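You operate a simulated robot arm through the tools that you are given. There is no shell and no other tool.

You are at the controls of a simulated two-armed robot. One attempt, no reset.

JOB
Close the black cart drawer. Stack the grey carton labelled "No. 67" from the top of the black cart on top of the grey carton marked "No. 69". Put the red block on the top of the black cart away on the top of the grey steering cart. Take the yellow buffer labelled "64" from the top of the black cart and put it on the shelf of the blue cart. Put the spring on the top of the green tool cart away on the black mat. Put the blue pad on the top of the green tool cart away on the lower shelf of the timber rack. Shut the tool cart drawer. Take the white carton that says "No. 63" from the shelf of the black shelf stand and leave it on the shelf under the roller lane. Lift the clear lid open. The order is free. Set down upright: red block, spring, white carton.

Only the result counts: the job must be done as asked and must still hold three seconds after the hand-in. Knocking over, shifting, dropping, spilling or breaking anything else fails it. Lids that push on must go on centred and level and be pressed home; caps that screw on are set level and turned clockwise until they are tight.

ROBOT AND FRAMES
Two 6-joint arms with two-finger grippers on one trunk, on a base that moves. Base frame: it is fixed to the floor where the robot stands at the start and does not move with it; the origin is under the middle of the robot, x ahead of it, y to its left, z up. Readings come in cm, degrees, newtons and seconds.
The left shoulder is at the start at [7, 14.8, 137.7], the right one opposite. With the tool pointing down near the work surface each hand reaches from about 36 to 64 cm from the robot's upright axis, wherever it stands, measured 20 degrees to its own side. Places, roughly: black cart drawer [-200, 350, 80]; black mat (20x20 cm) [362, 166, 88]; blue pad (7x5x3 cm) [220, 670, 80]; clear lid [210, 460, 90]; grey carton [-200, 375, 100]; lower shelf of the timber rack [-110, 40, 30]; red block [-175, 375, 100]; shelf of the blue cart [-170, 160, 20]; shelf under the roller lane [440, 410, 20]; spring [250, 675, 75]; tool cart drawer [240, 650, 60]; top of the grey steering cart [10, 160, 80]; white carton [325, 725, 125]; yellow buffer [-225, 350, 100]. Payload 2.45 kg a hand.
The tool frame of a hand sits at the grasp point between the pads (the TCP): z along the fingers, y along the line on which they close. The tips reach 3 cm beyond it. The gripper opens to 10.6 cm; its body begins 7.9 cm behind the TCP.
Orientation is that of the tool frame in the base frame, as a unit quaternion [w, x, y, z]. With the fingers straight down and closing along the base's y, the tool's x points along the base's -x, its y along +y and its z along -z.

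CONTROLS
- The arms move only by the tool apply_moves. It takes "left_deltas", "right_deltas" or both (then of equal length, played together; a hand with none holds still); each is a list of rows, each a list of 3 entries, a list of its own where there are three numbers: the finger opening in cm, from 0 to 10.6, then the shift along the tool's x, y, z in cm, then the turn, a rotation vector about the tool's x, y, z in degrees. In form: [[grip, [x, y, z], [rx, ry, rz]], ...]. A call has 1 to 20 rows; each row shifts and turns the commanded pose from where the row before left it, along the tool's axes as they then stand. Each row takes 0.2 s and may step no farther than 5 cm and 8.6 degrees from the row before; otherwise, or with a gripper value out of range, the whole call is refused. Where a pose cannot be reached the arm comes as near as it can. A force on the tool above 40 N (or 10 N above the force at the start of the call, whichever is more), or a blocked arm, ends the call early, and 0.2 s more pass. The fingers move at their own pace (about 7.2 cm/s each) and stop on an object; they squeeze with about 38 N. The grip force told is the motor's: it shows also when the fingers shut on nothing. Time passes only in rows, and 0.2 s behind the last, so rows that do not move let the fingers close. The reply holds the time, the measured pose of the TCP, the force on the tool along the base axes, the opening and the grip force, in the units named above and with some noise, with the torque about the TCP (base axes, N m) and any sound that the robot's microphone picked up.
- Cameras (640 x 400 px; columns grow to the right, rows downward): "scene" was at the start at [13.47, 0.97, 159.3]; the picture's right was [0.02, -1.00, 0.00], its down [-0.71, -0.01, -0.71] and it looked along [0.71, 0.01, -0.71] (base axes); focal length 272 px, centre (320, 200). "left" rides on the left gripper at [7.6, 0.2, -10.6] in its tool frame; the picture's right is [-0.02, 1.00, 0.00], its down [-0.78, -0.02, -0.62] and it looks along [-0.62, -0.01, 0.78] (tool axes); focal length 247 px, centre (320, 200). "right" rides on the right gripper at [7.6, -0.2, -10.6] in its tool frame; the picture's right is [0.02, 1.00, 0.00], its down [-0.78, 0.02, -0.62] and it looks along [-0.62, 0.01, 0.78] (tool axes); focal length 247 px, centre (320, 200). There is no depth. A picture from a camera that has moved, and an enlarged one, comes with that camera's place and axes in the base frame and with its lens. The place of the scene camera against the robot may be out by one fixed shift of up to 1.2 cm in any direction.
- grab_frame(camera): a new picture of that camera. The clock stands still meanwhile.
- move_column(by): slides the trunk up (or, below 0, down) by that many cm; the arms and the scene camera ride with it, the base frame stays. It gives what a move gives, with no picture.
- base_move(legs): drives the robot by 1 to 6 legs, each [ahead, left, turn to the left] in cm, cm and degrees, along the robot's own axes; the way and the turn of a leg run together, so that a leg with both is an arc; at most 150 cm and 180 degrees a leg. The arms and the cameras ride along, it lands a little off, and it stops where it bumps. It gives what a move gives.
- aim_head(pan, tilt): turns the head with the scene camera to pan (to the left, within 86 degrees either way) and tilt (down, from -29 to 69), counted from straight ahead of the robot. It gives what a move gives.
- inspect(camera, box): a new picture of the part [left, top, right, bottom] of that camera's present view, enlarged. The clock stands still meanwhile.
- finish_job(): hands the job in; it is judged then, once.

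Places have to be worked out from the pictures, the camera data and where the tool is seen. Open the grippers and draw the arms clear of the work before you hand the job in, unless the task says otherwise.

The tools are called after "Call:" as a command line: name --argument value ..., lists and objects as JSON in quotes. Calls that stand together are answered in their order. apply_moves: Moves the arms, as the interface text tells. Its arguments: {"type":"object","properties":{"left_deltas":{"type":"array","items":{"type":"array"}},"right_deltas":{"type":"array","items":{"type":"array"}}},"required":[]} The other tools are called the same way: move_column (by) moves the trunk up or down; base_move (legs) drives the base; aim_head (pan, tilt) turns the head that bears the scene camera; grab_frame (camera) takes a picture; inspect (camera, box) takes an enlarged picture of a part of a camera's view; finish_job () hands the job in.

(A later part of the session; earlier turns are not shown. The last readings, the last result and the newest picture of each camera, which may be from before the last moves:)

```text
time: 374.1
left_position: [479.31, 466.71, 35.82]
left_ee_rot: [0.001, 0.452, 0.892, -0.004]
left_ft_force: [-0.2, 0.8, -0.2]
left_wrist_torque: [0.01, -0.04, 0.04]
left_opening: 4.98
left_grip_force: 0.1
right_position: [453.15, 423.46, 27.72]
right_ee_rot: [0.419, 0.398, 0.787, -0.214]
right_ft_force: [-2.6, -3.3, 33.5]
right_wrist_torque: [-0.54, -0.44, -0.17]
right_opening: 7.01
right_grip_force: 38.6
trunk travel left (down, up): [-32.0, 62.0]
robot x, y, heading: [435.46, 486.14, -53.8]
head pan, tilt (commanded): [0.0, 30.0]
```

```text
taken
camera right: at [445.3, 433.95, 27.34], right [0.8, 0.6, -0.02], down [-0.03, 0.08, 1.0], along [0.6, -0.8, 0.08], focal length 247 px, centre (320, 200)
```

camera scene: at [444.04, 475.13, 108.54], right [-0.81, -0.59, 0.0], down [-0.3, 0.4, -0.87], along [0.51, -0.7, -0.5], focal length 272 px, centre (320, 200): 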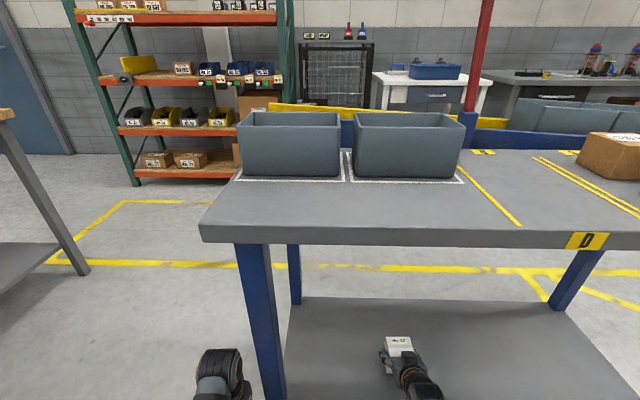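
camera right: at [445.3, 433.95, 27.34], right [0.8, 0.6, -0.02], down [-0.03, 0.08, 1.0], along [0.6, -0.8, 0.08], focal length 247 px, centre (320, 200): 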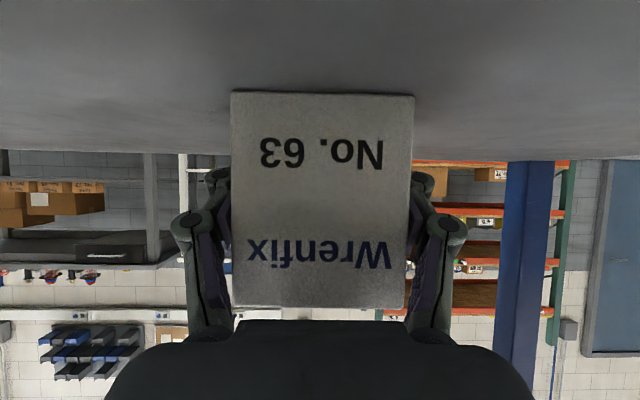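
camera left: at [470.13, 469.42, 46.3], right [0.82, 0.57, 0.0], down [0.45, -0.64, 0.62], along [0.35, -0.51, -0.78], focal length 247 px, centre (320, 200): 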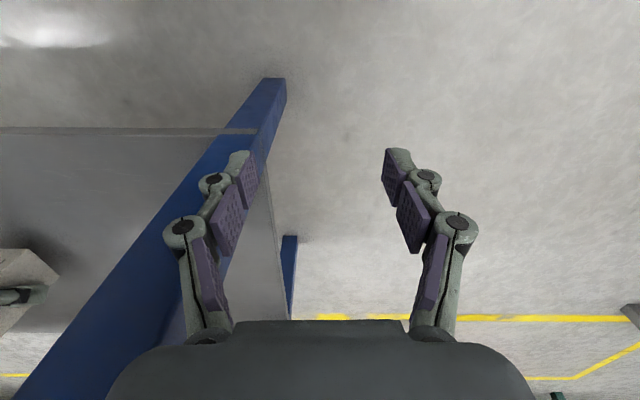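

The carton rests on the shelf (33 N). I ease up slightly and release.

Call:
apply_moves --right_deltas '[[0, [-0.5, 0, -0.35], [0, 0, 0]], [7.4, [0, 0, 0], [0, 0, 0]], [8.2, [0, 0, 0], [0, 0, 0]], [9.2, [0, 0, 0], [0, 0, 0]], [9.2, [0, 0, 0], [0, 0, 0]]]'

Call:
grab_frame --camera "right"

```text
time: 375.3
left_position: [479.38, 466.71, 35.64]
left_ee_rot: [-0.001, 0.452, 0.892, -0.002]
left_ft_force: [-0.3, -1.1, 0.2]
left_wrist_torque: [-0.02, 0.04, 0.0]
left_opening: 4.99
left_grip_force: 0.1
right_position: [452.77, 423.79, 27.48]
right_ee_rot: [0.413, 0.4, 0.791, -0.21]
right_ft_force: [0.0, 1.0, 0.1]
right_wrist_torque: [-0.03, -0.02, 0.0]
right_opening: 9.21
right_grip_force: 0.0
trunk travel left (down, up): [-32.0, 62.0]
robot x, y, heading: [435.12, 485.71, -53.7]
head pan, tilt (commanded): [0.0, 30.0]
```

```text
taken
camera right: at [445.05, 434.33, 27.25], right [0.8, 0.6, -0.02], down [-0.02, 0.06, 1.0], along [0.6, -0.8, 0.06], focal length 247 px, centre (320, 200)
```

right: 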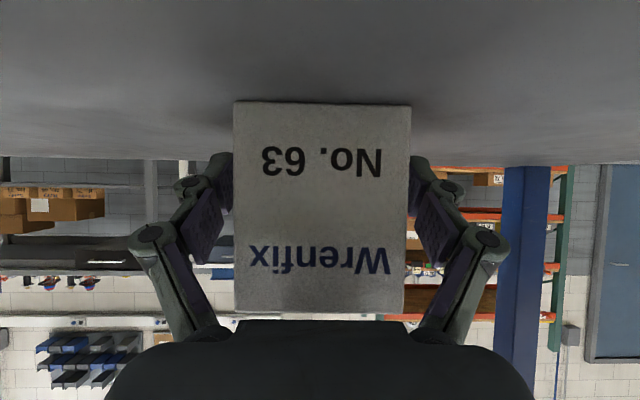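

Released and standing. I back straight out and look.

Call:
base_move --legs '[[-38, 0, 0]]'

Call:
grab_frame --camera "scene"

Call:
inspect --camera "scene" --box '[300, 220, 540, 370]'

```text
time: 377.7
left_position: [456.85, 497.19, 35.69]
left_ee_rot: [0.0, 0.453, 0.892, -0.001]
left_ft_force: [0.2, -0.2, -0.6]
left_wrist_torque: [0.01, 0.03, 0.02]
left_opening: 5.0
left_grip_force: 0.1
right_position: [430.52, 454.32, 27.48]
right_ee_rot: [0.414, 0.4, 0.79, -0.21]
right_ft_force: [-0.6, 0.0, 0.0]
right_wrist_torque: [-0.02, 0.02, 0.04]
right_opening: 9.19
right_grip_force: 0.1
trunk travel left (down, up): [-32.0, 62.0]
robot x, y, heading: [412.85, 515.86, -53.5]
head pan, tilt (commanded): [0.0, 30.0]
```

```text
taken
camera scene: at [421.58, 505.72, 108.56], right [-0.81, -0.59, 0.0], down [-0.3, 0.4, -0.87], along [0.51, -0.7, -0.5], focal length 272 px, centre (320, 200)
```

scene: 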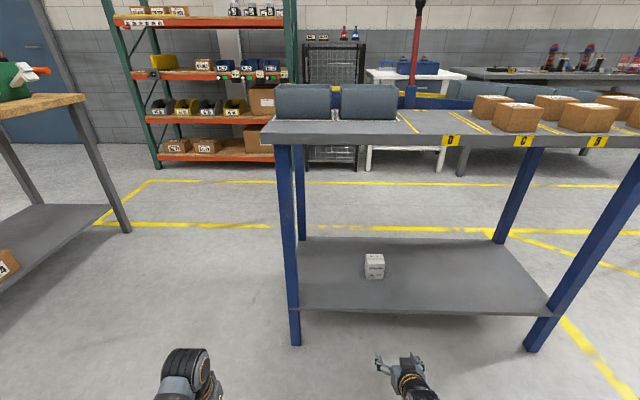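

```text
2.67 times, centred on (420, 295) of scene
camera zoom: at [421.58, 505.72, 108.56], right [-0.81, -0.59, 0.0], down [-0.3, 0.4, -0.87], along [0.51, -0.7, -0.5], focal length 724 px, centre (53, -53)
```

zoom: 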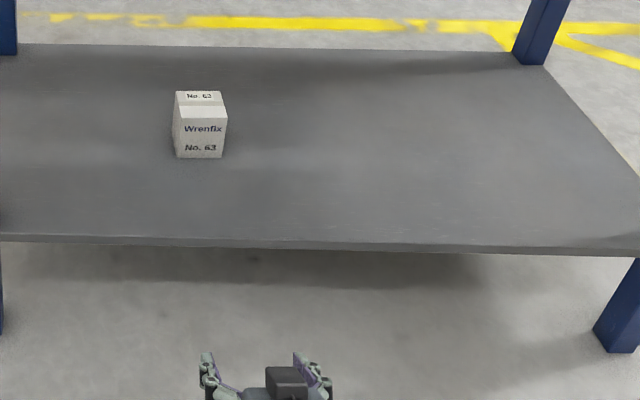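

Carton 63 stands on the shelf under the roller lane. I raise the trunk, straighten the right hand, turn around and return to the tool cart.

Call:
move_column --by 40

Call:
move_column --by 22

Call:
apply_moves --right_deltas '[[10, [0, 0, -2], [0, 8.5, 0]], [10, [0, 0, -2], [0, 8.5, 0]], [10, [0, 0, -2], [0, 8.5, 0]], [10, [0, 0, -2], [0, 8.5, 0]], [10, [0, 0, -2], [0, 8.5, 0]], [10, [0, 0, -2], [0, 8.5, 0]], [10, [0, 0, -2], [0, 3.5, 0]]]'

Call:
base_move --legs '[[0, 0, 179], [0, 74, 0], [148, 0, 0]]'

Call:
aim_head --pan 0 --tilt 45

Call:
grab_frame --camera "scene"

```text
time: 381.6
left_position: [456.78, 497.24, 75.7]
left_ee_rot: [-0.001, 0.453, 0.892, -0.002]
left_ft_force: [0.4, -0.1, -0.2]
left_wrist_torque: [0.0, -0.03, -0.02]
left_opening: 5.02
left_grip_force: 0.1
right_position: [430.57, 454.2, 67.3]
right_ee_rot: [0.414, 0.4, 0.791, -0.21]
right_ft_force: [-0.4, -0.1, -0.2]
right_wrist_torque: [0.0, 0.0, -0.04]
right_opening: 9.24
right_grip_force: 0.1
trunk travel left (down, up): [-72.0, 22.0]
robot x, y, heading: [412.9, 516.05, -53.9]
head pan, tilt (commanded): [0.0, 30.0]
```

```text
time: 383.9
left_position: [456.94, 497.23, 97.55]
left_ee_rot: [-0.001, 0.452, 0.892, -0.002]
left_ft_force: [-0.4, 0.3, 0.4]
left_wrist_torque: [0.02, 0.0, 0.01]
left_opening: 5.01
left_grip_force: 0.0
right_position: [430.63, 454.26, 89.41]
right_ee_rot: [0.413, 0.401, 0.79, -0.21]
right_ft_force: [0.9, 0.5, -0.6]
right_wrist_torque: [-0.02, -0.04, 0.0]
right_opening: 9.22
right_grip_force: 0.0
trunk travel left (down, up): [-94.0, 0.0]
robot x, y, heading: [412.82, 516.6, -53.9]
head pan, tilt (commanded): [0.0, 30.0]
```

```text
time: 385.5
left_position: [456.87, 497.16, 97.72]
left_ee_rot: [-0.001, 0.453, 0.892, -0.002]
left_ft_force: [-0.3, -0.4, -0.5]
left_wrist_torque: [-0.03, -0.01, 0.0]
left_opening: 5.03
left_grip_force: 0.1
right_position: [426.53, 459.67, 101.08]
right_ee_rot: [0.005, 0.452, 0.892, -0.003]
right_ft_force: [0.3, 0.0, -0.1]
right_wrist_torque: [0.02, -0.01, 0.04]
right_opening: 10.0
right_grip_force: 0.2
trunk travel left (down, up): [-94.0, 0.0]
robot x, y, heading: [412.81, 515.98, -53.5]
head pan, tilt (commanded): [0.0, 30.0]
```

```text
time: 403.7
left_position: [225.66, 617.11, 97.59]
left_ee_rot: [-0.002, 0.882, -0.471, -0.001]
left_ft_force: [-0.8, -0.2, 0.3]
left_wrist_torque: [0.01, 0.01, 0.04]
left_opening: 5.01
left_grip_force: 0.2
right_position: [257.55, 653.56, 101.11]
right_ee_rot: [-0.004, 0.882, -0.471, -0.005]
right_ft_force: [-0.7, 0.4, -0.6]
right_wrist_torque: [0.01, 0.02, 0.03]
right_opening: 9.97
right_grip_force: 0.0
trunk travel left (down, up): [-94.0, 0.0]
robot x, y, heading: [268.49, 596.31, 123.9]
head pan, tilt (commanded): [0.0, 30.0]
```

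```text
time: 404.5
left_position: [225.7, 617.16, 97.62]
left_ee_rot: [-0.002, 0.882, -0.471, 0.001]
left_ft_force: [1.5, 0.2, 0.1]
left_wrist_torque: [-0.01, 0.02, 0.0]
left_opening: 5.0
left_grip_force: 0.1
right_position: [257.55, 653.49, 101.1]
right_ee_rot: [-0.005, 0.882, -0.471, -0.005]
right_ft_force: [-0.6, 0.5, -0.1]
right_wrist_torque: [0.01, -0.02, 0.0]
right_opening: 10.02
right_grip_force: 0.1
trunk travel left (down, up): [-94.0, 0.0]
robot x, y, heading: [269.01, 596.28, 123.8]
head pan, tilt (commanded): [0.0, 45.0]
```

```text
taken
camera scene: at [261.69, 608.1, 168.3], right [0.83, 0.56, 0.0], down [0.39, -0.59, -0.71], along [-0.39, 0.59, -0.71], focal length 272 px, centre (320, 200)
```

scene: 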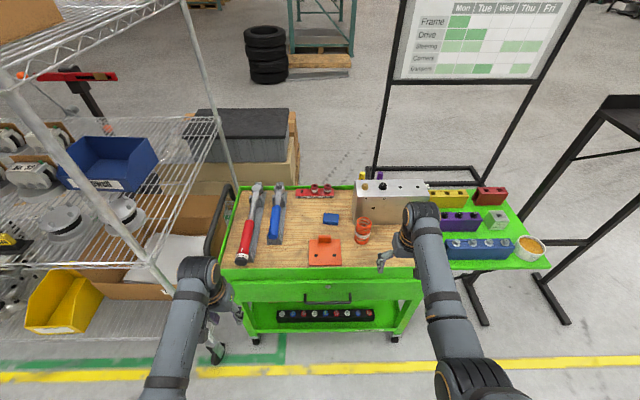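

Tool cart is in front. I drive 35 cm closer with hands high and look from above.

Call:
base_move --legs '[[20, 0, 1.4], [15, 0, 0]]'

Call:
aim_head --pan 0 --tilt 60

Call:
grab_frame --camera "scene"

Call:
grab_frame --camera "right"

Call:
grab_frame --camera "left"

```text
time: 407.1
left_position: [205.24, 644.49, 97.68]
left_ee_rot: [-0.002, 0.888, -0.46, -0.001]
left_ft_force: [0.2, -0.3, -0.4]
left_wrist_torque: [0.01, -0.02, -0.06]
left_opening: 4.99
left_grip_force: 0.0
right_position: [236.32, 681.48, 101.24]
right_ee_rot: [-0.004, 0.888, -0.459, -0.006]
right_ft_force: [0.7, -1.3, -0.1]
right_wrist_torque: [0.03, 0.01, 0.01]
right_opening: 10.01
right_grip_force: 0.1
trunk travel left (down, up): [-94.0, 0.0]
robot x, y, heading: [248.75, 624.81, 125.3]
head pan, tilt (commanded): [0.0, 45.0]
```

```text
time: 407.8
left_position: [205.17, 644.64, 97.57]
left_ee_rot: [-0.001, 0.888, -0.46, 0.001]
left_ft_force: [0.4, 0.3, 0.4]
left_wrist_torque: [0.01, 0.04, 0.0]
left_opening: 5.02
left_grip_force: 0.0
right_position: [236.13, 681.83, 101.09]
right_ee_rot: [-0.004, 0.888, -0.459, -0.004]
right_ft_force: [0.8, -0.2, 0.1]
right_wrist_torque: [-0.04, 0.04, 0.02]
right_opening: 10.01
right_grip_force: 0.1
trunk travel left (down, up): [-94.0, 0.0]
robot x, y, heading: [248.91, 625.15, 125.5]
head pan, tilt (commanded): [0.0, 60.0]
```

```text
taken
camera scene: at [242.28, 635.32, 166.35], right [0.82, 0.58, 0.0], down [0.5, -0.71, -0.5], along [-0.29, 0.41, -0.87], focal length 272 px, centre (320, 200)
```

scene: 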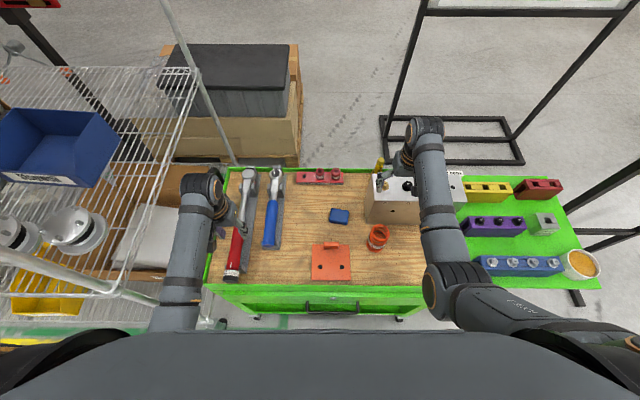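

```text
taken
camera right: at [240.72, 675.59, 111.66], right [-0.8, -0.6, 0.0], down [-0.46, 0.62, 0.63], along [-0.37, 0.51, -0.78], focal length 247 px, centre (320, 200)
```

right: 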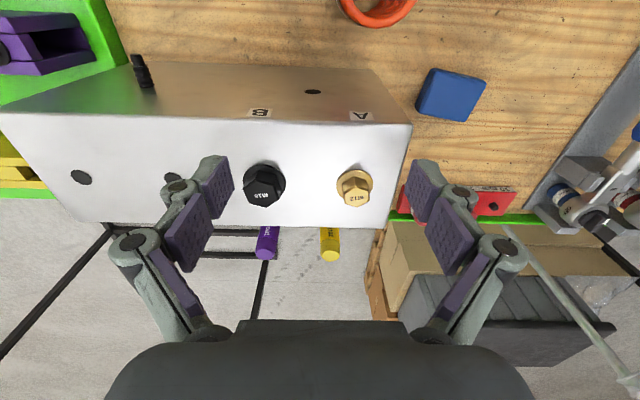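

```text
taken
camera left: at [209.55, 638.29, 108.24], right [-0.83, -0.56, 0.0], down [-0.44, 0.65, 0.62], along [-0.35, 0.52, -0.78], focal length 247 px, centre (320, 200)
```

left: 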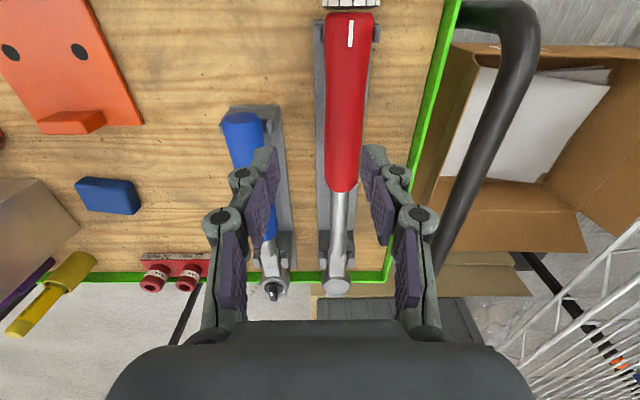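

Spring is at about R≈583, F≈413.5 and the pad at R≈570.5, F≈422.7 on a top at z≈75.5. I strafe left 5 cm and bring the right hand over the spring to look.

Call:
base_move --legs '[[0, 5, 0]]'

Call:
apply_moves --right_deltas '[[10.6, [3, 0, 0], [0, 0, 0]], [10.6, [3, 0, 0], [0, 0, 0]], [10.6, [1, 0, 2], [0, 0, 0]]]'

Call:
grab_frame --camera "right"

```text
time: 408.8
left_position: [201.55, 642.07, 97.83]
left_ee_rot: [0.001, 0.888, -0.46, -0.001]
left_ft_force: [-0.2, 1.4, -0.2]
left_wrist_torque: [-0.04, 0.09, 0.02]
left_opening: 4.99
left_grip_force: 0.1
right_position: [232.57, 679.22, 100.91]
right_ee_rot: [0.0, 0.888, -0.46, -0.006]
right_ft_force: [0.7, 0.0, -0.9]
right_wrist_torque: [-0.06, 0.04, -0.03]
right_opening: 9.97
right_grip_force: 0.1
trunk travel left (down, up): [-94.0, 0.0]
robot x, y, heading: [244.84, 622.18, 125.6]
head pan, tilt (commanded): [0.0, 60.0]
```

```text
time: 409.6
left_position: [201.11, 641.77, 97.52]
left_ee_rot: [-0.003, 0.888, -0.46, 0.001]
left_ft_force: [-0.1, 0.1, -0.2]
left_wrist_torque: [0.0, -0.05, 0.01]
left_opening: 5.03
left_grip_force: 0.0
right_position: [235.95, 673.1, 99.03]
right_ee_rot: [-0.005, 0.888, -0.46, -0.005]
right_ft_force: [0.2, -0.2, -0.3]
right_wrist_torque: [-0.02, 0.0, 0.02]
right_opening: 10.62
right_grip_force: 0.0
trunk travel left (down, up): [-94.0, 0.0]
robot x, y, heading: [244.86, 622.03, 125.2]
head pan, tilt (commanded): [0.0, 60.0]
```

```text
taken
camera right: at [240.58, 666.96, 109.61], right [-0.8, -0.59, 0.0], down [-0.46, 0.62, 0.63], along [-0.37, 0.51, -0.78], focal length 247 px, centre (320, 200)
```

right: 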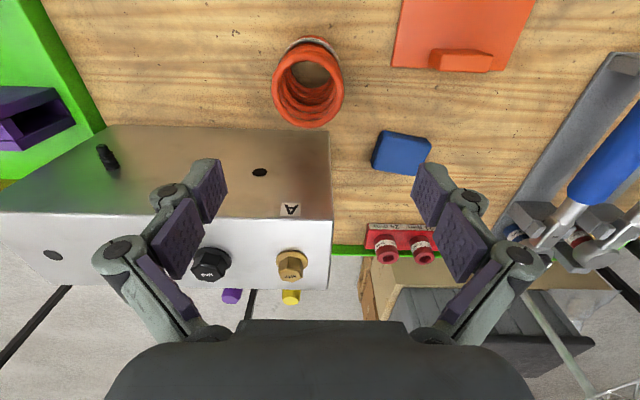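

Spring is under the gripper. I centre (1.2 cm right, 1.4 cm back) and descend to z≈88 for a check.

Call:
apply_moves --right_deltas '[[10.6, [1.4, -1.2, 0], [0, 0, 0]], [10.6, [0, 0, 4], [0, 0, 0]], [10.6, [0, 0, 4], [0, 0, 0]], [10.6, [0, 0, 3], [0, 0, 0]]]'

Call:
grab_frame --camera "right"

```text
time: 410.6
left_position: [201.31, 641.7, 97.64]
left_ee_rot: [-0.002, 0.888, -0.461, 0.001]
left_ft_force: [-0.4, -0.6, 0.5]
left_wrist_torque: [0.01, -0.01, -0.02]
left_opening: 4.99
left_grip_force: 0.1
right_position: [237.96, 672.65, 88.03]
right_ee_rot: [-0.004, 0.888, -0.459, -0.005]
right_ft_force: [-0.2, -0.2, -0.6]
right_wrist_torque: [0.0, 0.02, -0.01]
right_opening: 10.57
right_grip_force: 0.1
trunk travel left (down, up): [-94.0, 0.0]
robot x, y, heading: [244.58, 622.06, 125.5]
head pan, tilt (commanded): [0.0, 60.0]
```

```text
taken
camera right: at [242.53, 666.6, 98.61], right [-0.8, -0.59, 0.0], down [-0.46, 0.62, 0.63], along [-0.37, 0.51, -0.78], focal length 247 px, centre (320, 200)
```

right: 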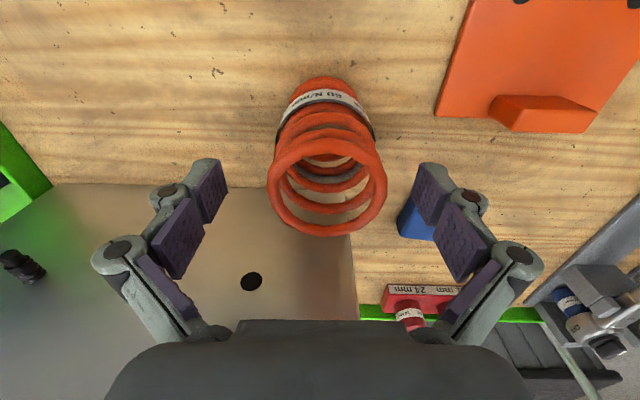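

Aligned over the spring (top ≈ z 88). I descend 6 cm so the pads hold its middle and close.

Call:
apply_moves --right_deltas '[[10.6, [0, 0, 3], [0, 0, 0]], [10.6, [0, 0, 3], [0, 0, 0]]]'

Call:
grab_frame --camera "right"

```text
time: 411.2
left_position: [201.2, 641.66, 97.72]
left_ee_rot: [-0.004, 0.888, -0.46, 0.0]
left_ft_force: [0.0, -0.5, -0.2]
left_wrist_torque: [0.04, -0.03, -0.01]
left_opening: 4.99
left_grip_force: 0.0
right_position: [237.63, 672.99, 82.24]
right_ee_rot: [-0.007, 0.888, -0.46, -0.009]
right_ft_force: [-4.8, 3.2, 15.0]
right_wrist_torque: [-0.53, 0.0, -0.19]
right_opening: 10.61
right_grip_force: 0.0
trunk travel left (down, up): [-94.0, 0.0]
robot x, y, heading: [244.59, 621.99, 125.8]
head pan, tilt (commanded): [0.0, 60.0]
```

```text
taken
camera right: at [242.28, 666.74, 92.84], right [-0.8, -0.59, 0.0], down [-0.46, 0.62, 0.64], along [-0.38, 0.51, -0.77], focal length 247 px, centre (320, 200)
```

right: 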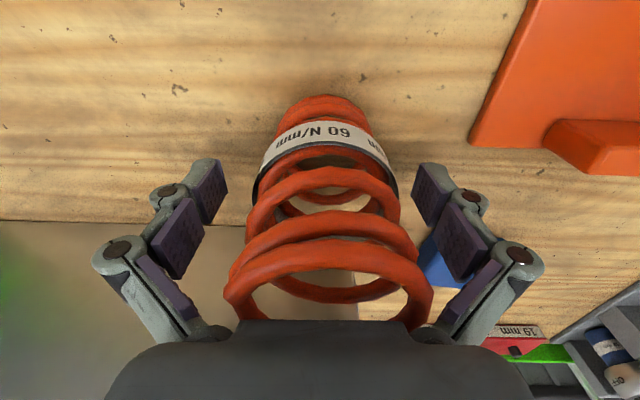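

The palm touched the spring's top (15 N), so the spring is taller than thought. I rise 1.3 cm and then close.

Call:
apply_moves --right_deltas '[[10.6, [0, 0, -1.4], [0, 0, 0]], [10.6, [0, 0, 0], [0, 0, 0]]]'

Call:
apply_moves --right_deltas '[[8, [0, 0, 0], [0, 0, 0]], [0, [0, 0, 0], [0, 0, 0]], [0, [0, 0, 0], [0, 0, 0]], [0, [0, 0, 0], [0, 0, 0]]]'

Call:
grab_frame --camera "right"

```text
time: 411.8
left_position: [201.13, 641.7, 97.68]
left_ee_rot: [-0.002, 0.888, -0.46, 0.001]
left_ft_force: [0.2, -0.6, -0.2]
left_wrist_torque: [-0.02, 0.01, 0.01]
left_opening: 5.05
left_grip_force: 0.0
right_position: [237.99, 672.71, 83.39]
right_ee_rot: [-0.003, 0.888, -0.46, -0.003]
right_ft_force: [0.2, -1.1, -0.2]
right_wrist_torque: [0.02, 0.02, 0.0]
right_opening: 10.58
right_grip_force: 0.1
trunk travel left (down, up): [-94.0, 0.0]
robot x, y, heading: [244.59, 622.1, 125.3]
head pan, tilt (commanded): [0.0, 60.0]
```

```text
time: 412.8
left_position: [201.12, 641.75, 97.6]
left_ee_rot: [-0.002, 0.888, -0.46, 0.0]
left_ft_force: [-0.6, 0.2, -0.1]
left_wrist_torque: [0.0, 0.02, -0.03]
left_opening: 4.99
left_grip_force: 0.0
right_position: [238.05, 672.91, 83.48]
right_ee_rot: [-0.005, 0.888, -0.46, -0.006]
right_ft_force: [-2.7, 1.9, 11.5]
right_wrist_torque: [-0.2, -0.41, -0.01]
right_opening: 6.51
right_grip_force: 37.8
trunk travel left (down, up): [-94.0, 0.0]
robot x, y, heading: [244.91, 622.22, 125.2]
head pan, tilt (commanded): [0.0, 60.0]
```

```text
taken
camera right: at [242.46, 666.69, 94.1], right [-0.8, -0.59, 0.0], down [-0.46, 0.62, 0.63], along [-0.37, 0.51, -0.77], focal length 247 px, centre (320, 200)
```

right: 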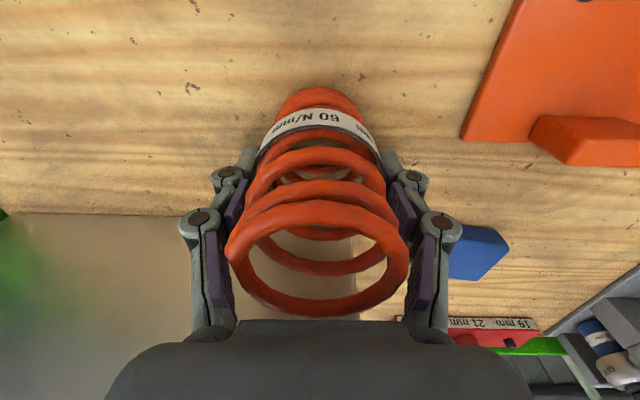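

Gripped at 6.5 cm. Lifting.

Call:
apply_moves --right_deltas '[[0, [0, 0, -2], [0, 0, 0]], [0, [0, 0, -4], [0, 0, 0]], [0, [0, 0, -4], [0, 0, 0]], [0, [0, 0, -4], [0, 0, 0]], [0, [0, 0, -3], [0, 0, 0]]]'

Call:
grab_frame --camera "right"

Call:
grab_frame --camera "scene"

```text
time: 414.0
left_position: [201.12, 641.71, 97.59]
left_ee_rot: [-0.002, 0.888, -0.46, 0.002]
left_ft_force: [-0.5, -0.2, -0.2]
left_wrist_torque: [-0.01, -0.01, -0.05]
left_opening: 5.01
left_grip_force: 0.0
right_position: [238.02, 672.62, 100.38]
right_ee_rot: [-0.004, 0.888, -0.46, -0.005]
right_ft_force: [-0.3, 0.0, -3.6]
right_wrist_torque: [0.02, 0.03, 0.03]
right_opening: 6.09
right_grip_force: 37.8
trunk travel left (down, up): [-94.0, 0.0]
robot x, y, heading: [244.62, 622.19, 125.5]
head pan, tilt (commanded): [0.0, 60.0]
```

```text
taken
camera right: at [242.69, 666.57, 111.01], right [-0.8, -0.59, 0.0], down [-0.46, 0.62, 0.63], along [-0.37, 0.51, -0.78], focal length 247 px, centre (320, 200)
```

right: 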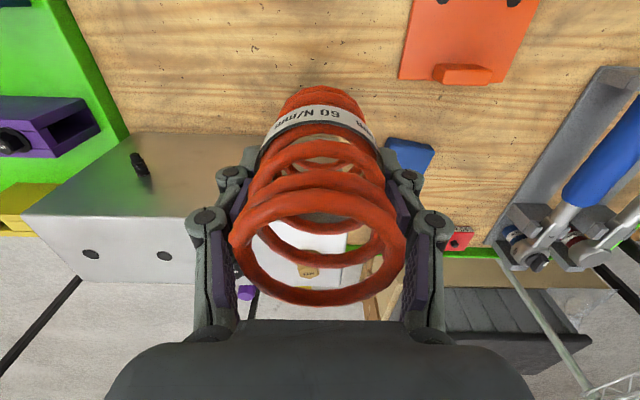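

```text
taken
camera scene: at [238.26, 632.36, 166.34], right [0.82, 0.58, 0.0], down [0.5, -0.71, -0.5], along [-0.29, 0.41, -0.87], focal length 272 px, centre (320, 200)
```

scene: 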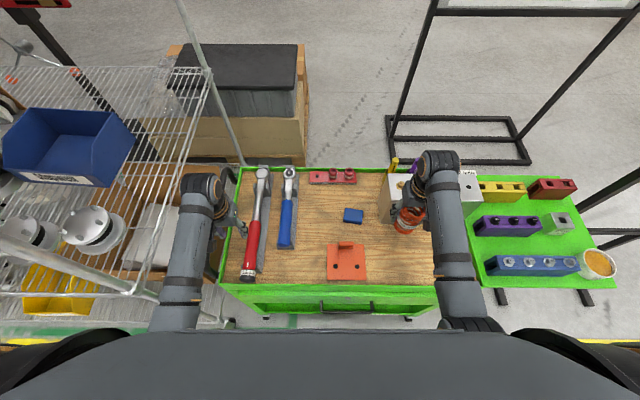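

The spring is held. I strafe right 34 cm so the left hand can take the blue pad.

Call:
base_move --legs '[[0, -34, 0]]'

Call:
grab_frame --camera "left"

Call:
grab_frame --camera "scene"

```text
time: 416.2
left_position: [228.77, 661.37, 97.62]
left_ee_rot: [-0.002, 0.889, -0.459, 0.001]
left_ft_force: [0.6, -0.4, 0.8]
left_wrist_torque: [0.01, 0.01, 0.05]
left_opening: 5.01
left_grip_force: 0.0
right_position: [265.46, 692.5, 100.37]
right_ee_rot: [-0.004, 0.889, -0.458, -0.004]
right_ft_force: [0.5, 0.5, -3.8]
right_wrist_torque: [0.02, 0.0, -0.01]
right_opening: 6.08
right_grip_force: 37.8
trunk travel left (down, up): [-94.0, 0.0]
robot x, y, heading: [272.27, 641.45, 125.6]
head pan, tilt (commanded): [0.0, 60.0]
```

```text
taken
camera left: at [233.1, 654.98, 108.21], right [-0.83, -0.56, -0.01], down [-0.44, 0.65, 0.62], along [-0.34, 0.52, -0.78], focal length 247 px, centre (320, 200)
```

left: 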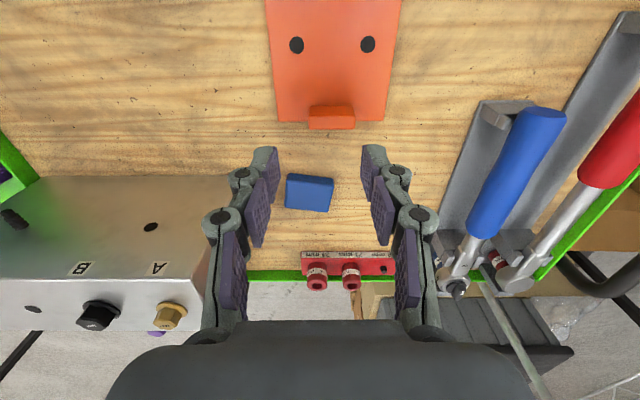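

```text
taken
camera scene: at [265.76, 652.0, 166.34], right [0.81, 0.58, 0.0], down [0.5, -0.7, -0.5], along [-0.29, 0.41, -0.87], focal length 272 px, centre (320, 200)
```

scene: 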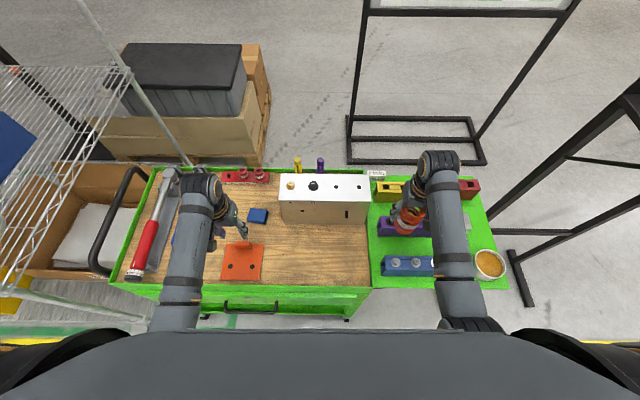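

The pad is ahead of the left hand at R≈570, F≈423. I move over it with an 8.2 cm opening (metal box close on its right) and descend partway.

Call:
apply_moves --left_deltas '[[8.2, [-4, -0.5, 0], [0, 0, 0]], [8.2, [-4, -0.5, 0], [0, 0, 0]], [8.2, [-4, -0.5, 0], [0, 0, 0]], [8.2, [-2.8, -0.2, 1], [0, 0, 0]], [8.2, [0, 0, 4], [0, 0, 0]], [8.2, [0, 0, 4], [0, 0, 0]]]'

Call:
grab_frame --camera "left"

```text
time: 417.6
left_position: [221.63, 674.61, 88.72]
left_ee_rot: [-0.002, 0.889, -0.459, 0.0]
left_ft_force: [0.2, -0.3, 0.3]
left_wrist_torque: [-0.01, -0.01, -0.01]
left_opening: 8.19
left_grip_force: 0.1
right_position: [265.62, 692.54, 100.28]
right_ee_rot: [-0.002, 0.889, -0.458, -0.005]
right_ft_force: [-0.4, 0.4, -4.1]
right_wrist_torque: [0.02, -0.01, 0.01]
right_opening: 6.08
right_grip_force: 38.2
trunk travel left (down, up): [-94.0, 0.0]
robot x, y, heading: [272.41, 642.18, 125.5]
head pan, tilt (commanded): [0.0, 60.0]
```

```text
taken
camera left: at [226.12, 668.19, 99.29], right [-0.83, -0.56, 0.0], down [-0.44, 0.65, 0.62], along [-0.35, 0.52, -0.78], focal length 247 px, centre (320, 200)
```

left: 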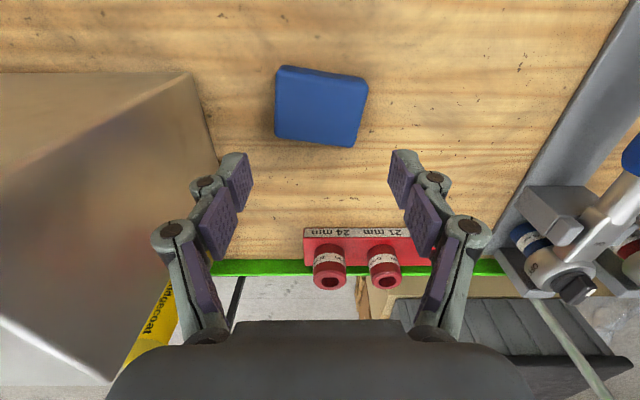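

Pad centre found; it's rotated ~9°, and the metal box is 5 cm clear of the finger. I align the yaw, shift back 1.1 cm and descend.

Call:
apply_moves --left_deltas '[[8.6, [1.1, 0, 0], [0, 0, 8.5]], [8.6, [0, 0, 3], [0, 0, 0.9]], [8.6, [0, 0, 3], [0, 0, 0]], [8.6, [0, 0, 2], [0, 0, 0]]]'

Call:
grab_frame --camera "left"

```text
time: 418.6
left_position: [223.69, 671.76, 82.78]
left_ee_rot: [-0.001, 0.848, -0.531, 0.0]
left_ft_force: [0.0, -0.5, 0.5]
left_wrist_torque: [0.02, 0.03, 0.04]
left_opening: 8.61
left_grip_force: 0.1
left hand out of reach, approached as far as the arm can: row 3, 4
right_position: [265.73, 692.47, 100.39]
right_ee_rot: [-0.004, 0.888, -0.459, -0.005]
right_ft_force: [-0.9, 0.1, -3.8]
right_wrist_torque: [0.01, 0.03, -0.01]
right_opening: 6.1
right_grip_force: 38.0
trunk travel left (down, up): [-94.0, 0.0]
robot x, y, heading: [272.63, 641.54, 125.4]
head pan, tilt (commanded): [0.0, 60.0]
```

```text
taken
camera left: at [227.03, 664.73, 93.41], right [-0.91, -0.42, 0.0], down [-0.33, 0.71, 0.62], along [-0.26, 0.57, -0.78], focal length 247 px, centre (320, 200)
```

left: 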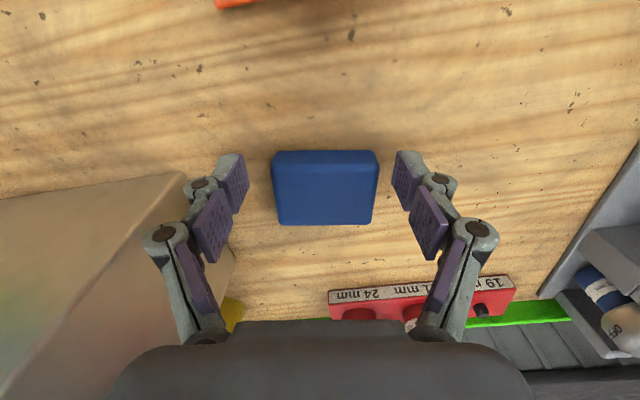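

The left arm hits its reach limit at this height. I extend and raise the right hand a little (spring must stay high over the side shelf), then lower the trunk 6 cm.

Call:
apply_moves --right_deltas '[[0, [-2.5, 0, -1], [0, 0, 0]], [0, [-2.5, 0, -2], [0, 0, 0]], [0, [-2.5, 0, -2], [0, 0, 0]], [0, [0, 0, -2], [0, 0, 0]]]' --left_deltas '[[8.6, [0, 0, -2], [0, 0, 0]], [8.6, [0, 0, -2], [0, 0, 0]], [8.6, [0, 0, -2], [0, 0, 0]], [8.6, [0, 0, 0], [0, 0, 0]]]'

Call:
grab_frame --camera "scene"

```text
time: 419.6
left_position: [223.77, 671.81, 88.76]
left_ee_rot: [-0.002, 0.848, -0.53, 0.002]
left_ft_force: [0.3, -0.6, 0.4]
left_wrist_torque: [0.03, -0.01, -0.01]
left_opening: 8.59
left_grip_force: 0.0
right_position: [261.29, 698.58, 107.47]
right_ee_rot: [-0.003, 0.889, -0.458, -0.004]
right_ft_force: [0.0, 0.0, -5.4]
right_wrist_torque: [0.03, 0.05, 0.01]
right_opening: 6.09
right_grip_force: 38.4
trunk travel left (down, up): [-94.0, 0.0]
robot x, y, heading: [272.61, 641.73, 125.6]
head pan, tilt (commanded): [0.0, 60.0]
```

```text
taken
camera scene: at [265.97, 652.12, 166.34], right [0.81, 0.58, 0.0], down [0.5, -0.71, -0.5], along [-0.29, 0.41, -0.87], focal length 272 px, centre (320, 200)
```

scene: 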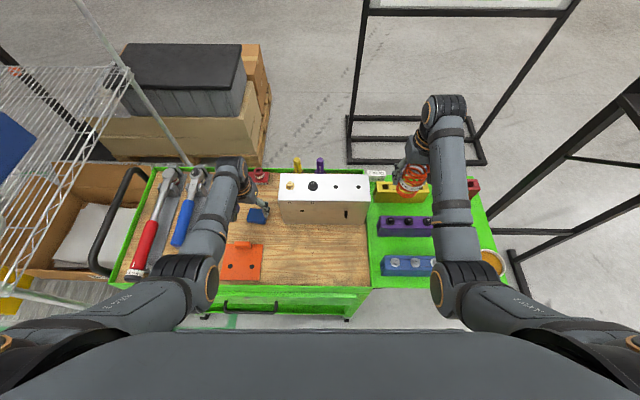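

Feasible. Now I lower the trunk 8 cm.

Call:
move_column --by -7

Call:
apply_moves --left_deltas '[[8.6, [-1.2, 0, 0], [0, 0, 0]], [8.6, [-0.8, 0, 1], [0, 0, 0]], [8.6, [0, 0, 1], [0, 0, 0]]]'

Call:
grab_frame --camera "left"

```text
time: 420.7
left_position: [223.6, 671.89, 81.82]
left_ee_rot: [-0.002, 0.848, -0.53, 0.001]
left_ft_force: [0.5, 0.6, -0.1]
left_wrist_torque: [-0.04, -0.02, 0.01]
left_opening: 8.56
left_grip_force: 0.0
right_position: [261.29, 698.79, 100.49]
right_ee_rot: [-0.003, 0.889, -0.459, -0.004]
right_ft_force: [0.4, -0.3, -4.3]
right_wrist_torque: [0.04, 0.02, 0.0]
right_opening: 6.1
right_grip_force: 38.0
trunk travel left (down, up): [-87.0, 7.0]
robot x, y, heading: [272.13, 641.67, 125.7]
head pan, tilt (commanded): [0.0, 60.0]
```

```text
time: 421.6
left_position: [222.89, 674.09, 81.29]
left_ee_rot: [-0.006, 0.848, -0.53, -0.012]
left_ft_force: [19.2, -11.2, 64.0]
left_wrist_torque: [-0.64, -1.43, -0.58]
left_opening: 6.91
left_grip_force: 37.6
right_position: [262.02, 697.95, 100.87]
right_ee_rot: [-0.004, 0.888, -0.459, -0.009]
right_ft_force: [0.1, -0.4, -4.4]
right_wrist_torque: [0.03, 0.01, 0.01]
right_opening: 6.12
right_grip_force: 37.6
trunk travel left (down, up): [-87.0, 7.0]
robot x, y, heading: [272.69, 641.82, 125.4]
head pan, tilt (commanded): [0.0, 60.0]
stopped in row 3 (left hand): the force on the tool passed its limit at 46 N (the readings are from after the stop); the commanded pose is now the measured one
```

```text
taken
camera left: at [226.46, 666.85, 91.76], right [-0.91, -0.42, 0.0], down [-0.32, 0.7, 0.64], along [-0.27, 0.58, -0.77], focal length 247 px, centre (320, 200)
```

left: 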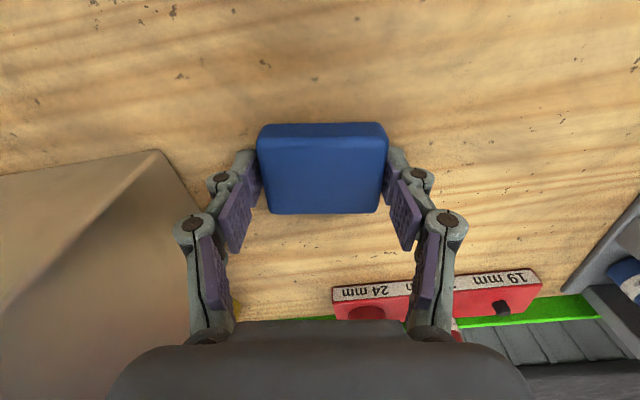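

The tips met the table (surface is ~78) and the fingers are now closed on the pad. I keep it gripped and lift.

Call:
apply_moves --left_deltas '[[0, [0, 0, -0.7], [0, 0, 0]], [0, [0, 0, -0.5], [0, 0, 0]], [0, [0, 0, 0], [0, 0, 0]], [0, [0, 0, -2], [0, 0, 0]], [0, [0, 0, -3], [0, 0, 0]], [0, [0, 0, -3], [0, 0, 0]]]'

Call:
grab_frame --camera "left"

Call:
grab_frame --camera "right"

Call:
grab_frame --camera "scene"

```text
time: 423.0
left_position: [222.51, 673.98, 89.42]
left_ee_rot: [-0.003, 0.848, -0.53, -0.004]
left_ft_force: [-0.6, 0.2, -1.0]
left_wrist_torque: [-0.01, 0.0, 0.01]
left_opening: 6.5
left_grip_force: 38.0
right_position: [261.23, 698.5, 100.54]
right_ee_rot: [-0.004, 0.889, -0.459, -0.004]
right_ft_force: [0.3, -0.1, -3.5]
right_wrist_torque: [0.05, 0.0, -0.05]
right_opening: 6.07
right_grip_force: 37.9
trunk travel left (down, up): [-87.0, 7.0]
robot x, y, heading: [272.83, 641.81, 125.3]
head pan, tilt (commanded): [0.0, 60.0]
```

```text
taken
camera left: at [225.84, 666.84, 99.9], right [-0.91, -0.42, 0.0], down [-0.33, 0.71, 0.63], along [-0.26, 0.57, -0.78], focal length 247 px, centre (320, 200)
```

left: 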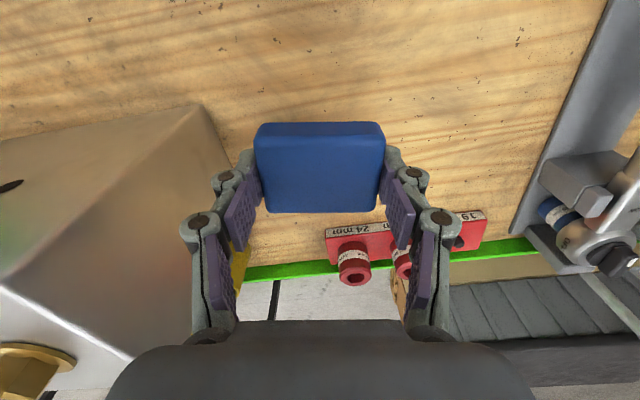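

```text
taken
camera right: at [265.91, 692.43, 111.07], right [-0.8, -0.6, 0.0], down [-0.46, 0.62, 0.63], along [-0.37, 0.51, -0.78], focal length 247 px, centre (320, 200)
```

right: 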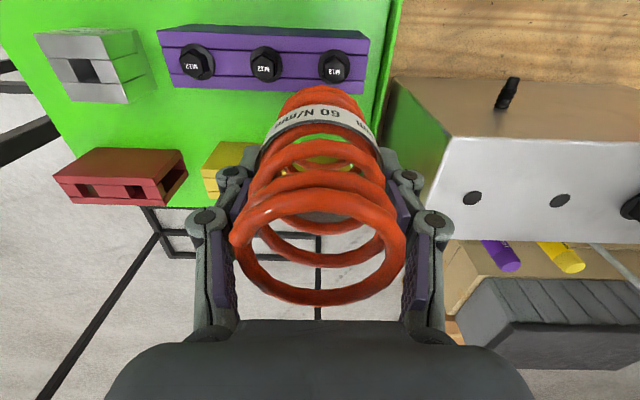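

```text
taken
camera scene: at [265.96, 652.15, 159.33], right [0.81, 0.58, 0.0], down [0.5, -0.71, -0.5], along [-0.29, 0.41, -0.87], focal length 272 px, centre (320, 200)
```

scene: 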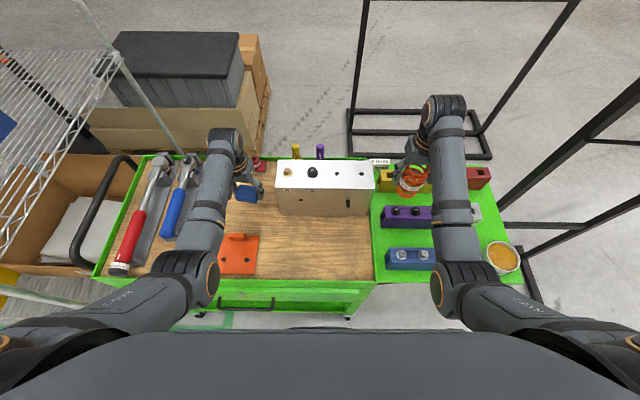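

Spring (right) and pad (left) are both held. I raise the trunk, back away from the cart, turn around and drive back down past the chassis toward bench 2.

Call:
move_column --by 7

Call:
base_move --legs '[[-52, 0, 0], [0, 0, 179.8], [0, -94, 0]]'

Call:
aim_head --pan 0 --tilt 25

Call:
grab_frame --camera "scene"

```text
time: 424.1
left_position: [222.35, 673.89, 96.46]
left_ee_rot: [-0.003, 0.848, -0.53, -0.004]
left_ft_force: [-0.6, 0.5, -1.3]
left_wrist_torque: [-0.01, 0.02, 0.01]
left_opening: 6.51
left_grip_force: 37.6
right_position: [261.28, 698.55, 107.56]
right_ee_rot: [-0.003, 0.889, -0.458, -0.005]
right_ft_force: [0.4, -0.3, -3.6]
right_wrist_torque: [0.05, 0.05, 0.01]
right_opening: 6.1
right_grip_force: 38.5
trunk travel left (down, up): [-94.0, 0.0]
robot x, y, heading: [272.89, 641.91, 125.6]
head pan, tilt (commanded): [0.0, 60.0]
```

```text
time: 439.0
left_position: [277.55, 513.12, 96.32]
left_ee_rot: [0.004, 0.525, 0.851, -0.003]
left_ft_force: [0.3, -0.1, 0.0]
left_wrist_torque: [-0.02, 0.02, 0.02]
left_opening: 6.5
left_grip_force: 37.8
right_position: [239.06, 487.93, 107.49]
right_ee_rot: [0.004, 0.453, 0.892, -0.003]
right_ft_force: [0.5, 0.3, -3.8]
right_wrist_torque: [-0.02, -0.05, 0.0]
right_opening: 6.09
right_grip_force: 37.7
trunk travel left (down, up): [-94.0, 0.0]
robot x, y, heading: [226.99, 544.31, -53.8]
head pan, tilt (commanded): [0.0, 60.0]
```

```text
time: 440.0
left_position: [277.51, 513.14, 96.3]
left_ee_rot: [0.004, 0.525, 0.851, -0.002]
left_ft_force: [-0.1, -0.3, -1.3]
left_wrist_torque: [-0.02, -0.01, 0.02]
left_opening: 6.49
left_grip_force: 37.4
right_position: [239.01, 487.91, 107.36]
right_ee_rot: [0.004, 0.453, 0.892, -0.004]
right_ft_force: [-0.5, -0.7, -4.5]
right_wrist_torque: [-0.08, -0.03, -0.01]
right_opening: 6.1
right_grip_force: 37.5
trunk travel left (down, up): [-94.0, 0.0]
robot x, y, heading: [227.48, 544.76, -53.6]
head pan, tilt (commanded): [0.0, 25.0]
```

```text
taken
camera scene: at [235.81, 533.86, 171.34], right [-0.81, -0.59, 0.0], down [-0.25, 0.34, -0.91], along [0.54, -0.73, -0.42], focal length 272 px, centre (320, 200)
```

scene: 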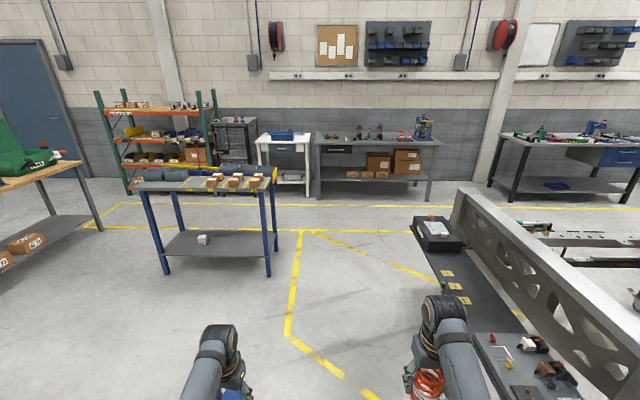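

The corridor ahead is clear with more room on the chassis side. I shift 9 cm right and drive ~298 cm to the lane in front of bench 2.

Call:
base_move --legs '[[0, -9, 0], [150, 0, 0], [146, 0, 0], [0, 0, -1]]'

Call:
aim_head --pan -40 --tilt 30

Call:
grab_frame --camera "scene"

```text
time: 455.2
left_position: [444.49, 269.86, 96.37]
left_ee_rot: [0.004, 0.534, 0.845, -0.003]
left_ft_force: [-0.5, 0.0, -0.5]
left_wrist_torque: [0.01, 0.01, 0.02]
left_opening: 6.51
left_grip_force: 37.9
right_position: [405.4, 245.57, 107.48]
right_ee_rot: [0.003, 0.462, 0.887, -0.003]
right_ft_force: [0.1, -0.5, -3.7]
right_wrist_torque: [-0.04, 0.02, 0.0]
right_opening: 6.1
right_grip_force: 37.8
trunk travel left (down, up): [-94.0, 0.0]
robot x, y, heading: [394.67, 302.22, -54.9]
head pan, tilt (commanded): [0.0, 25.0]
```

```text
time: 456.3
left_position: [444.43, 269.8, 96.45]
left_ee_rot: [0.005, 0.534, 0.845, -0.003]
left_ft_force: [0.1, 0.2, -1.3]
left_wrist_torque: [0.0, 0.0, 0.03]
left_opening: 6.53
left_grip_force: 37.7
right_position: [405.36, 245.53, 107.43]
right_ee_rot: [0.004, 0.462, 0.887, -0.003]
right_ft_force: [0.0, 0.3, -4.6]
right_wrist_torque: [-0.03, -0.01, 0.03]
right_opening: 6.1
right_grip_force: 37.7
trunk travel left (down, up): [-94.0, 0.0]
robot x, y, heading: [394.77, 302.26, -55.0]
head pan, tilt (commanded): [-40.0, 30.0]
```

```text
taken
camera scene: at [397.09, 290.06, 170.55], right [-1.0, 0.09, 0.0], down [0.04, 0.5, -0.87], along [-0.08, -0.86, -0.5], focal length 272 px, centre (320, 200)
```

scene: 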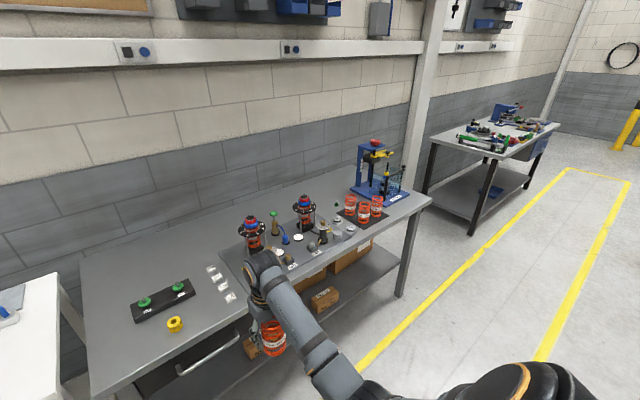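

I zoom on the black mat with the springs.

Call:
inspect --camera "scene" --box '[290, 160, 434, 250]'

```text
4.44 times, centred on (362, 205) of scene
camera zoom: at [397.09, 290.06, 170.55], right [-1.0, 0.09, 0.0], down [0.04, 0.5, -0.87], along [-0.08, -0.86, -0.5], focal length 1208 px, centre (133, 178)
```

zoom: 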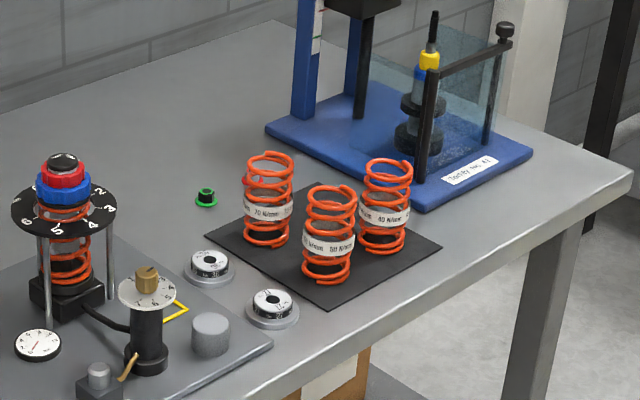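

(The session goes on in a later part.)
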